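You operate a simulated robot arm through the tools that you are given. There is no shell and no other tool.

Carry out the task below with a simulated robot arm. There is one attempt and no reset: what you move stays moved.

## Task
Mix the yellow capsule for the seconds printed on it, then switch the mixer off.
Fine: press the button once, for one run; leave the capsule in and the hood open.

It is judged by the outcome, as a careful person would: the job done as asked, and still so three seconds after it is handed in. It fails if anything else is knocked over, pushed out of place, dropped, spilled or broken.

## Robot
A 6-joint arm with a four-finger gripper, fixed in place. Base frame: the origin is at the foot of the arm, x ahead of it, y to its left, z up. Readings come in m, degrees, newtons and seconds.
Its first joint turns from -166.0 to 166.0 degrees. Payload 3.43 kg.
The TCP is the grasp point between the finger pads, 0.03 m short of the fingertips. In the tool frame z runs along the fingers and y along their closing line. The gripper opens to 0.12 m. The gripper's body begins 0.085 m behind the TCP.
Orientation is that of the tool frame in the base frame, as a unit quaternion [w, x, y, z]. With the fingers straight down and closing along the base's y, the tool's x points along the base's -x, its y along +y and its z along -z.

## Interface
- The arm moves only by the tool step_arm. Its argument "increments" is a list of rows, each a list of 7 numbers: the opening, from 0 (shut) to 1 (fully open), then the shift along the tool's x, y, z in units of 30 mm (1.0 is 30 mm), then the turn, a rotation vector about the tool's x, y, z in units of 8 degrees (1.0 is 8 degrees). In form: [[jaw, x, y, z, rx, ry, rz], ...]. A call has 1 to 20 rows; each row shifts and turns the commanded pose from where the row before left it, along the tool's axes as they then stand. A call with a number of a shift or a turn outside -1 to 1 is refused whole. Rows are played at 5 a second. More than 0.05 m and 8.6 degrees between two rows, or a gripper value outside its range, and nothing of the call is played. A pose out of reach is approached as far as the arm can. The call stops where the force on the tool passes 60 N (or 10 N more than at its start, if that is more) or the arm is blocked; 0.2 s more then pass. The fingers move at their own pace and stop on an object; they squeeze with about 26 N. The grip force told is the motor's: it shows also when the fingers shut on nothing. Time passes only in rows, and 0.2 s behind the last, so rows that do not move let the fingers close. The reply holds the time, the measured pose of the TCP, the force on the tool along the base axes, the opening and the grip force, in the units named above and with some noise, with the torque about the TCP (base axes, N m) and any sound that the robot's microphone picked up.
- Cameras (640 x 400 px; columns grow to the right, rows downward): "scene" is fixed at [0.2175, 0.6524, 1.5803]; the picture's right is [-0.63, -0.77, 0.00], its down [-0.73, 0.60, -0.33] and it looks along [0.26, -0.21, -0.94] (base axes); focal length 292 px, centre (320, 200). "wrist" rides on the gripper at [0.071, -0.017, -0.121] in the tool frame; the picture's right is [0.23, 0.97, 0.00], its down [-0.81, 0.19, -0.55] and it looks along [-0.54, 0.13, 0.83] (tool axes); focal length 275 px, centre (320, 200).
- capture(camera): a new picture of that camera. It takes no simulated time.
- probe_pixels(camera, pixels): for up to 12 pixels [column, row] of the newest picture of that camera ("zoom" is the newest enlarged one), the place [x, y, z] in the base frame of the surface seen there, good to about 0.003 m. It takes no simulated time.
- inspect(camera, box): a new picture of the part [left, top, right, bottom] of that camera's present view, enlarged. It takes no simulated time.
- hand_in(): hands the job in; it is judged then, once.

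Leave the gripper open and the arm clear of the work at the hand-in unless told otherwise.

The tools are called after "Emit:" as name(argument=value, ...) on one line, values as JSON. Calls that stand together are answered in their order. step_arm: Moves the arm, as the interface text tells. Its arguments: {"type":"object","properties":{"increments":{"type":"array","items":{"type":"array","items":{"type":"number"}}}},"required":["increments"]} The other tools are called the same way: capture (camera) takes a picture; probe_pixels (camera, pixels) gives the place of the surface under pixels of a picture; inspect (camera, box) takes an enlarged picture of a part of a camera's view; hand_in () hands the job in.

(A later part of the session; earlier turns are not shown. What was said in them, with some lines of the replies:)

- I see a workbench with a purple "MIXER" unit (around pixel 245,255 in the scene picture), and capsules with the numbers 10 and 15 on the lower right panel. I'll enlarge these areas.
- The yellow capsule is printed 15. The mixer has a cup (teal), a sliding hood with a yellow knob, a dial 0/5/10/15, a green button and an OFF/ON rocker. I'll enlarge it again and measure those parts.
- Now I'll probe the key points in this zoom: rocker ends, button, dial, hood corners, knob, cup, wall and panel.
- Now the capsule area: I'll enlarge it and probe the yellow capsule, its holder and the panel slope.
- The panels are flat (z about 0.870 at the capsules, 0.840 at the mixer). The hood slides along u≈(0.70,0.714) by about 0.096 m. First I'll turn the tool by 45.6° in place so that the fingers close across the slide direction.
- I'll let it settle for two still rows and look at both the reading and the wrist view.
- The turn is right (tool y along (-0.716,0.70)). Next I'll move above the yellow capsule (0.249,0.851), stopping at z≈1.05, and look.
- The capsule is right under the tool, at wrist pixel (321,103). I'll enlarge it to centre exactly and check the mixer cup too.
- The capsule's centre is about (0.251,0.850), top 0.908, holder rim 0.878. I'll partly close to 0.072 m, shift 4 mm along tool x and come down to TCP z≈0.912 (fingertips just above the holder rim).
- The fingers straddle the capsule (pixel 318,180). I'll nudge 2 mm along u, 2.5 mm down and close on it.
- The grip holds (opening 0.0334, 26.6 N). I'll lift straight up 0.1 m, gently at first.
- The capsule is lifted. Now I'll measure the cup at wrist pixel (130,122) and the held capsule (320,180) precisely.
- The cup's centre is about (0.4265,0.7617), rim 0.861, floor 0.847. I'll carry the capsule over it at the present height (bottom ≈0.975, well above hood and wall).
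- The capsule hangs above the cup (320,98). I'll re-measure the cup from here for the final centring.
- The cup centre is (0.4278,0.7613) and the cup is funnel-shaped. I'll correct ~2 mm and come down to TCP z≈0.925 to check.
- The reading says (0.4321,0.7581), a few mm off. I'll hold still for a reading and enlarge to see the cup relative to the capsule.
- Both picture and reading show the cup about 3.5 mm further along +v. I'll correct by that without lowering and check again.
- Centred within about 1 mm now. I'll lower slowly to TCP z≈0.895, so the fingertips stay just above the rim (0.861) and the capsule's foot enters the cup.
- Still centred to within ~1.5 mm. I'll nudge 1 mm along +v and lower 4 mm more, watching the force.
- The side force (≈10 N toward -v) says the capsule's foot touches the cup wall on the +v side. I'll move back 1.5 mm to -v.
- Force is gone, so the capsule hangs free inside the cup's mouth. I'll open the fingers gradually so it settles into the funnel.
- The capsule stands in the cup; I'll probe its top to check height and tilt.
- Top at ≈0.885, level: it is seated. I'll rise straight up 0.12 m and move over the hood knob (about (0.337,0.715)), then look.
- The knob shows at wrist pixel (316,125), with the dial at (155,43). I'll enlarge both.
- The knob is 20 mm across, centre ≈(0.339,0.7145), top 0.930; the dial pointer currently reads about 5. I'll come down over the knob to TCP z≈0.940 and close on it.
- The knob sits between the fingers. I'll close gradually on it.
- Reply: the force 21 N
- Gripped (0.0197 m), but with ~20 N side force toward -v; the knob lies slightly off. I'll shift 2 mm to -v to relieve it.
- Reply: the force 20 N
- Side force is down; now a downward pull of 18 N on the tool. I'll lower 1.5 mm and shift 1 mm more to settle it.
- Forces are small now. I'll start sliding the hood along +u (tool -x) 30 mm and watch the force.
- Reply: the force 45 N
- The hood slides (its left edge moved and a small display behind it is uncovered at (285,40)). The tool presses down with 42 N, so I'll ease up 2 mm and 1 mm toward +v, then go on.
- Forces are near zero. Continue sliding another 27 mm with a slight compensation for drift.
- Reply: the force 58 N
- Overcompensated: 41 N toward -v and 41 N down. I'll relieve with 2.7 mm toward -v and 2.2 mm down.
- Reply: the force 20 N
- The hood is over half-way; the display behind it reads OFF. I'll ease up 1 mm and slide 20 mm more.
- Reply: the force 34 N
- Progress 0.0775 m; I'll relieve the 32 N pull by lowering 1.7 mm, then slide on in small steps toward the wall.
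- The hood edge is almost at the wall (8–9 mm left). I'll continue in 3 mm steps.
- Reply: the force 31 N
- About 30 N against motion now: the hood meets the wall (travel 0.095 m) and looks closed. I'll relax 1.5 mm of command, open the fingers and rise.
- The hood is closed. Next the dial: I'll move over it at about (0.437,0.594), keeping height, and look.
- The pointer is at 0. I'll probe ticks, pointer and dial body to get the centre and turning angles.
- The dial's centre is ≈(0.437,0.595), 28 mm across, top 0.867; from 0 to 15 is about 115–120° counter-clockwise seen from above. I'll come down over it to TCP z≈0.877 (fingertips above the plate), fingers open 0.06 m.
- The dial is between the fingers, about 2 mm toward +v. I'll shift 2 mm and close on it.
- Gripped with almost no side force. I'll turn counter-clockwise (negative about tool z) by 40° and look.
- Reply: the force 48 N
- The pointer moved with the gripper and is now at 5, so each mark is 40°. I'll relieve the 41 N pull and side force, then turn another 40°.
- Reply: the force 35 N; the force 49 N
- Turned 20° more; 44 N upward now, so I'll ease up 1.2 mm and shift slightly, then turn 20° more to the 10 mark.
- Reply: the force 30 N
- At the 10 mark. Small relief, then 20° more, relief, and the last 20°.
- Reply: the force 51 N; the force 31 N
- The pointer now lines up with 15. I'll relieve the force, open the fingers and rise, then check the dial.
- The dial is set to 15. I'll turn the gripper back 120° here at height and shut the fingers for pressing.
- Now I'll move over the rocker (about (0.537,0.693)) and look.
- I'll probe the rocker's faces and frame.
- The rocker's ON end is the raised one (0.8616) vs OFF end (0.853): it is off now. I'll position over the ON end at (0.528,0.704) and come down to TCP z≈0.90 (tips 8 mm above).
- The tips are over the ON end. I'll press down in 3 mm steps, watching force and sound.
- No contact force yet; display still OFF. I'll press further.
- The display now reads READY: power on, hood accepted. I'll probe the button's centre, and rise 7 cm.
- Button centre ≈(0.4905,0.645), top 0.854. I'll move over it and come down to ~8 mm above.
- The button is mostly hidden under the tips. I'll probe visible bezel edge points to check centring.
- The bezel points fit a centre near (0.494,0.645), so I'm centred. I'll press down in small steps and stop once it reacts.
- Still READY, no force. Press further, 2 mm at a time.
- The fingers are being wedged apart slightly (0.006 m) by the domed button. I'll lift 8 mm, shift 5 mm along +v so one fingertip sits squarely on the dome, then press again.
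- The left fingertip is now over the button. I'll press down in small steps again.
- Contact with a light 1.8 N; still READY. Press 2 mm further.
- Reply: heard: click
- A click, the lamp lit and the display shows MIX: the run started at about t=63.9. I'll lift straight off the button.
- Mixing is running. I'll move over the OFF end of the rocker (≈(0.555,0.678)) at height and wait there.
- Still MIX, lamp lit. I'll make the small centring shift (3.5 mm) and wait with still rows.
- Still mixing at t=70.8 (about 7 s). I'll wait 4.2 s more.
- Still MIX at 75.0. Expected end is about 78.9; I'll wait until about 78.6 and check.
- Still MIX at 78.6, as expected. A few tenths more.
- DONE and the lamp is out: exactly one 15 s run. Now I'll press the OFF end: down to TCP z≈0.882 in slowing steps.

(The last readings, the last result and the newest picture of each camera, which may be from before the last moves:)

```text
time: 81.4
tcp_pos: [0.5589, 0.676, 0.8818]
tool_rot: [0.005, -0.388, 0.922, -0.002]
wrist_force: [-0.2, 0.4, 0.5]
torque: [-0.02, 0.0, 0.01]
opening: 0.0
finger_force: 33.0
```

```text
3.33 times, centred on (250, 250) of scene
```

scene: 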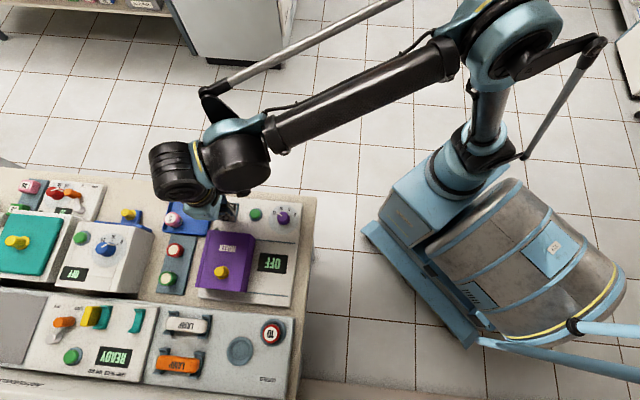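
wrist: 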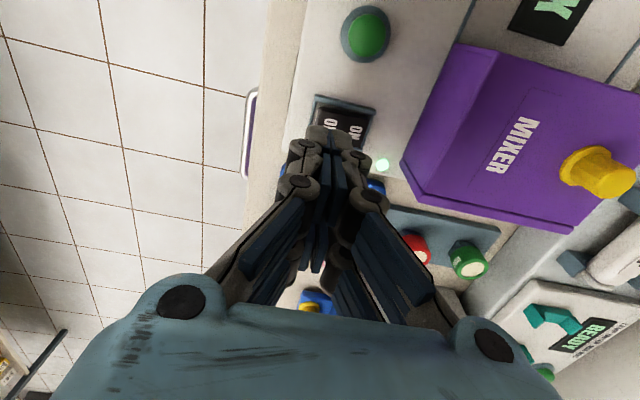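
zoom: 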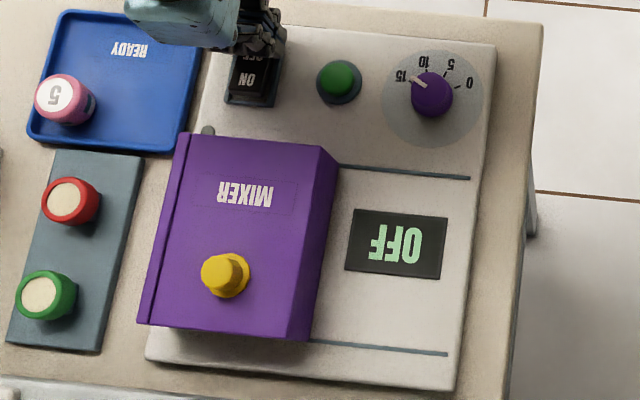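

Display says OFF. I'll rise 0.14 m, open the fingers and go over the hood knob (≈(0.406,0.781)).

Emit:
step_arm(increments=[[0, 0, 0, -0.5, 0, 0, 0], [0, 0, 0, -0.9, 0, 0, 0], [0, 0, 0, -0.9, 0, 0, 0], [0, 0, 0, -0.9, 0, 0, 0], [0.2, 0, 0, -0.9, 0, 0, 0], [0.5, 0, 0, -0.5, 0, 0, 0], [0.5, 0.146, 0.871, 0, 0, 0, 0], [0.5, 0.146, 0.871, 0, 0, 0, 0], [0.5, 0.146, 0.871, 0, 0, 0, 0], [0.5, 0.146, 0.871, 0, 0, 0, 0], [0.5, 0.146, 0.871, 0, 0, 0, 0], [0.5, 0.146, 0.871, 0, 0, 0, 0], [0.5, 0.146, 0.871, 0, 0, 0, 0], [0.5, 0, 0, 0, 0, 0, 0], [0.5, 0, 0, 0, 0, 0, 0]])

Emit:
capture(camera="wrist")

Emit:
inspect(camera="wrist", box=[260, 60, 400, 172])

```text
time: 84.6
tcp_pos: [0.4047, 0.7818, 1.0182]
tool_rot: [0.005, -0.387, 0.922, -0.002]
wrist_force: [0.6, 0.9, -0.3]
torque: [-0.02, -0.02, -0.02]
opening: 0.0599
finger_force: 0.0
```

```text
taken
```

wrist: 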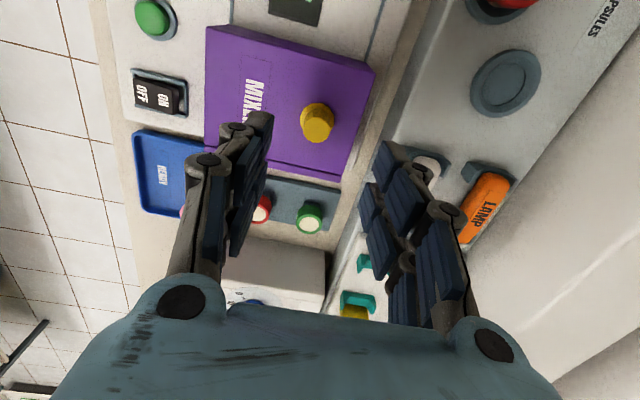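

```text
3.57 times, centred on (330, 116) of wrist
```

zoom: 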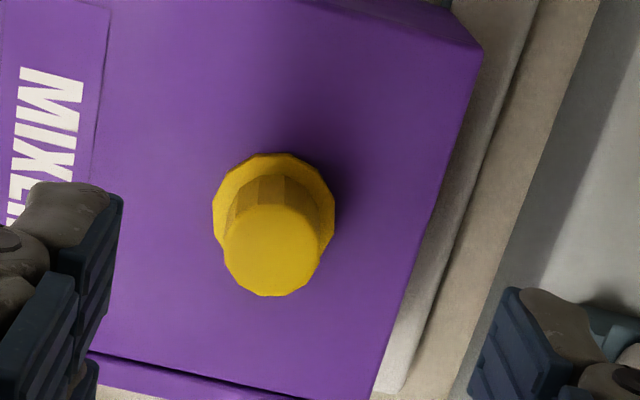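

The knob is ~4.5 mm to -v of the tool. I'll correct, come down to TCP z≈0.940 around it and close.

Emit:
step_arm(increments=[[0.6, 0, -0.15, 0.6, 0, 0, 0], [0.6, 0, 0, 0.8, 0, 0, 0], [0.6, 0, 0, 0.8, 0, 0, 0], [0.6, 0, 0, 0.4, 0, 0, 0], [0.6, 0, 0, 0, 0, 0, 0], [0.6, 0, 0, 0, 0, 0, 0]])

Emit:
inspect(camera="wrist", box=[240, 90, 400, 218])

```text
time: 86.0
tcp_pos: [0.4074, 0.7787, 0.9406]
tool_rot: [0.006, -0.387, 0.922, 0.0]
wrist_force: [0.0, 0.0, -0.1]
torque: [0.01, -0.01, 0.02]
opening: 0.0721
finger_force: 0.0
```

```text
3.12 times, centred on (320, 154) of wrist
```

zoom: 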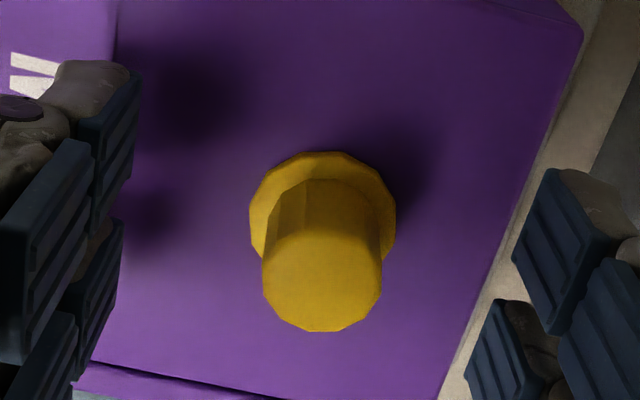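

The knob is centred between the fingers. Closing gradually.

Emit:
step_arm(increments=[[0.45, 0, 0, 0, 0, 0, 0], [0.3, 0, 0, 0, 0, 0, 0], [0.2, 0, 0, 0, 0, 0, 0], [0.1, 0, 0, 0, 0, 0, 0], [0.08, 0, 0, 0, 0, 0, 0]])

```text
time: 87.2
tcp_pos: [0.4056, 0.7795, 0.9406]
tool_rot: [0.005, -0.388, 0.922, -0.001]
wrist_force: [-7.1, 6.6, -0.3]
torque: [0.26, 0.26, 0.05]
opening: 0.0198
finger_force: 45.5
```

Gripped with small forces. I'll slide the hood back along -u (tool +x), 20 mm first.

Emit:
step_arm(increments=[[0.08, 0.05, 0.02, 0, 0, 0, 0], [0.08, 0.2, 0, 0, 0, 0, 0], [0.08, 0.2, 0, 0, 0, 0, 0], [0.08, 0.2, 0, 0, 0, 0, 0], [0.08, 0, 0, 0, 0, 0, 0]])

```text
time: 88.4
tcp_pos: [0.3936, 0.7663, 0.9414]
tool_rot: [0.007, -0.387, 0.922, 0.0]
wrist_force: [-15.8, 18.1, 22.4]
torque: [0.56, 0.39, 0.05]
opening: 0.0194
finger_force: 45.4
```

Moving. Relieve 22 N up and 24 N toward +v, then 20 mm more.

Emit:
step_arm(increments=[[0.08, 0, 0.04, -0.025, 0, 0, 0], [0.08, 0.2, 0, 0, 0, 0, 0], [0.08, 0.2, 0, 0, 0, 0, 0], [0.08, 0.2, 0, 0, 0, 0, 0], [0.08, 0, 0, 0, 0, 0, 0]])

```text
time: 89.6
tcp_pos: [0.3805, 0.7532, 0.9401]
tool_rot: [0.006, -0.387, 0.922, -0.003]
wrist_force: [-1.4, 1.4, -0.2]
torque: [0.16, 0.05, -0.02]
opening: 0.0194
finger_force: 45.4
```

Forces near zero; another 24 mm.

Emit:
step_arm(increments=[[0.08, 0.2, 0, 0, 0, 0, 0], [0.08, 0.2, 0, 0, 0, 0, 0], [0.08, 0.2, 0, 0, 0, 0, 0], [0.08, 0.2, 0, 0, 0, 0, 0], [0.08, 0, 0, 0, 0, 0, 0]])

```text
time: 90.8
tcp_pos: [0.3637, 0.7354, 0.9407]
tool_rot: [0.005, -0.387, 0.922, -0.002]
wrist_force: [-5.6, 4.8, -2.0]
torque: [0.29, 0.19, 0.01]
opening: 0.0195
finger_force: 45.1
```

Good. 24 mm more; about 31 mm remain to the original stop.

Emit:
step_arm(increments=[[0.08, 0.2, 0, 0, 0, 0, 0], [0.08, 0.2, 0, 0, 0, 0, 0], [0.08, 0.2, 0, 0, 0, 0, 0], [0.08, 0.2, 0, 0, 0, 0, 0], [0.08, 0, 0, 0, 0, 0, 0]])

```text
time: 92.0
tcp_pos: [0.3442, 0.7182, 0.9413]
tool_rot: [0.006, -0.388, 0.922, -0.002]
wrist_force: [-13.9, 12.7, -6.5]
torque: [0.45, 0.43, 0.07]
opening: 0.0193
finger_force: 44.9
```

The last few mm, in 2 mm steps until it meets the stop.

Emit:
step_arm(increments=[[0.08, 0.07, 0.03, 0, 0, 0, 0], [0.08, 0.07, 0, 0, 0, 0, 0], [0.08, 0.06, 0, 0, 0, 0, 0], [0.08, 0, 0, 0, 0, 0, 0]])

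Emit:
inspect(camera="scene", box=[190, 190, 310, 310])

```text
time: 93.0
tcp_pos: [0.341, 0.7139, 0.9412]
tool_rot: [0.006, -0.388, 0.922, -0.002]
wrist_force: [-10.9, 11.1, -7.8]
torque: [0.37, 0.28, -0.01]
opening: 0.0194
finger_force: 45.5
```

```text
3.33 times, centred on (250, 250) of scene
```

zoom: 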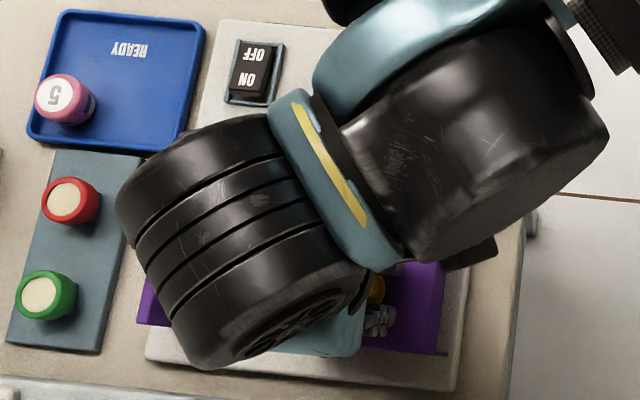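

That matches the original open position (0.341,0.714). I'll try 1.5 mm more to feel the stop.

Emit:
step_arm(increments=[[0.08, 0.05, 0.02, 0, 0, 0, 0], [0.08, 0, 0, 0, 0, 0, 0]])

```text
time: 93.6
tcp_pos: [0.3399, 0.7129, 0.9409]
tool_rot: [0.005, -0.388, 0.922, -0.002]
wrist_force: [-4.8, 5.4, -8.7]
torque: [0.19, 0.16, 0.02]
opening: 0.0193
finger_force: 45.0
```

The hood is fully back. I'll open the fingers gently, rise, and move away toward the base side.

Emit:
step_arm(increments=[[0.2, 0, 0, 0, 0, 0, 0], [0.3, 0, 0, 0, 0, 0, 0], [0.45, 0, 0, 0, 0, 0, 0], [0.6, 0, 0, 0, 0, 0, 0], [0.6, 0, 0, -0.5, 0, 0, 0], [0.6, 0, 0, -0.9, 0, 0, 0], [0.6, 0, 0, -0.9, 0, 0, 0], [0.6, 0, 0, -0.9, 0, 0, 0], [0.6, 0, 0, -0.9, 0, 0, 0], [0.6, 0.6, -0.3, -0.6, 0, 0, 0], [0.8, 0.6, -0.3, -0.6, 0, 0, 0], [1, 0.8, -0.4, 0, 0, 0, 0], [1, 0.8, -0.4, 0, 0, 0, 0], [1, 0.8, -0.4, 0, 0, 0, 0], [1, 0.8, -0.4, 0, 0, 0, 0], [1, 0.8, -0.4, 0, 0, 0, 0], [1, 0, 0, 0, 0, 0, 0]])

Emit:
capture(camera="scene")

Emit:
inspect(camera="scene", box=[190, 190, 310, 310])

Emit:
capture(camera="wrist")

```text
time: 97.2
tcp_pos: [0.2857, 0.5479, 1.0983]
tool_rot: [0.005, -0.387, 0.922, -0.001]
wrist_force: [0.2, -0.4, -0.4]
torque: [0.01, -0.01, 0.02]
opening: 0.1204
finger_force: 0.1
```

```text
taken
```

scene: 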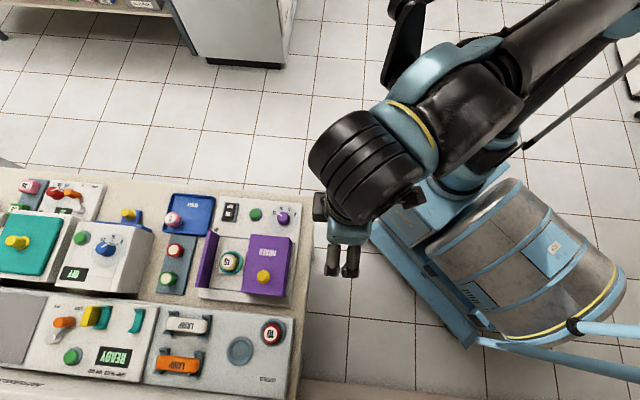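

```text
3.33 times, centred on (250, 250) of scene
```

zoom: 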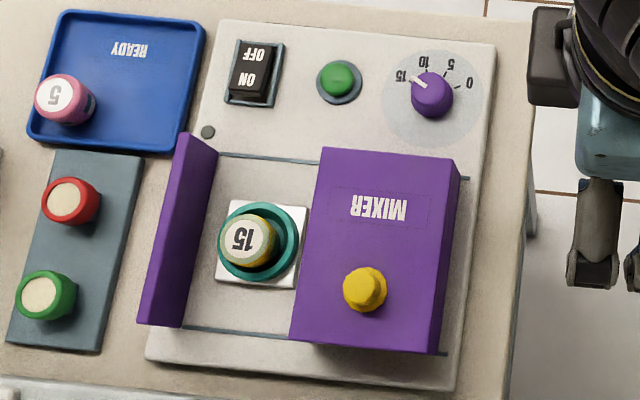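

```text
taken
```

wrist: 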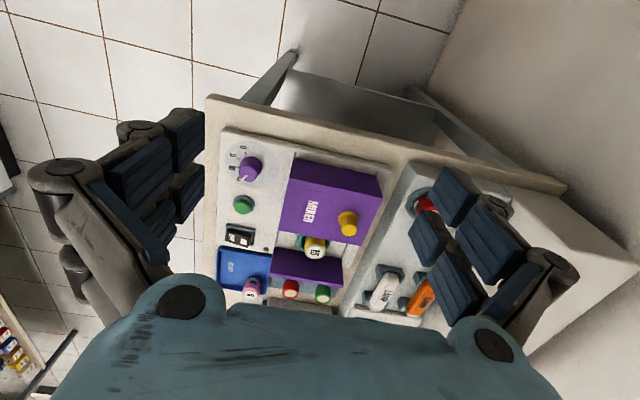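

Capsule 15 is in the cup, the hood is back where it started, the lamp is out. I'll probe the rocker ends to confirm it's still OFF.

Emit:
probe_pixels(camera="zoom", pixels=[[255, 50], [245, 90], [325, 152], [245, 238]])

```text
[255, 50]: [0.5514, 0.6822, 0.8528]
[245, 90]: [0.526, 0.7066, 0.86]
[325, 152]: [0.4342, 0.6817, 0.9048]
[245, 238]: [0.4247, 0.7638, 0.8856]
```

The OFF end is down (0.853) and the ON end up (0.860), as at the start. The gripper is open and the arm is clear, so I'm handing in.

Emit:
hand_in()

```text
The job is handed in.
```

The yellow capsule, printed 15, was mixed for one 15-second run, and the mixer is switched off.

- **Run:** I pressed the button until it clicked. The display went from READY to MIX at about 64 s and showed DONE between 78.6 and 79.4 s.
- **Button:** Before that press I touched the button once more. That touch started to wedge the fingers apart, so I lifted and shifted. The display stayed on READY, so only one run was started.
- **Switch:** I pressed the rocker's OFF end and the display read OFF. A later measurement showed the OFF end still down.
- **Capsule and hood:** The capsule is in the mixer cup, and the hood is open, back where it started.
- **Dial:** The dial is still set to 15; it was at 0 when I began.

In the last pictures nothing else looked moved. The gripper is open and the arm is clear of the work.
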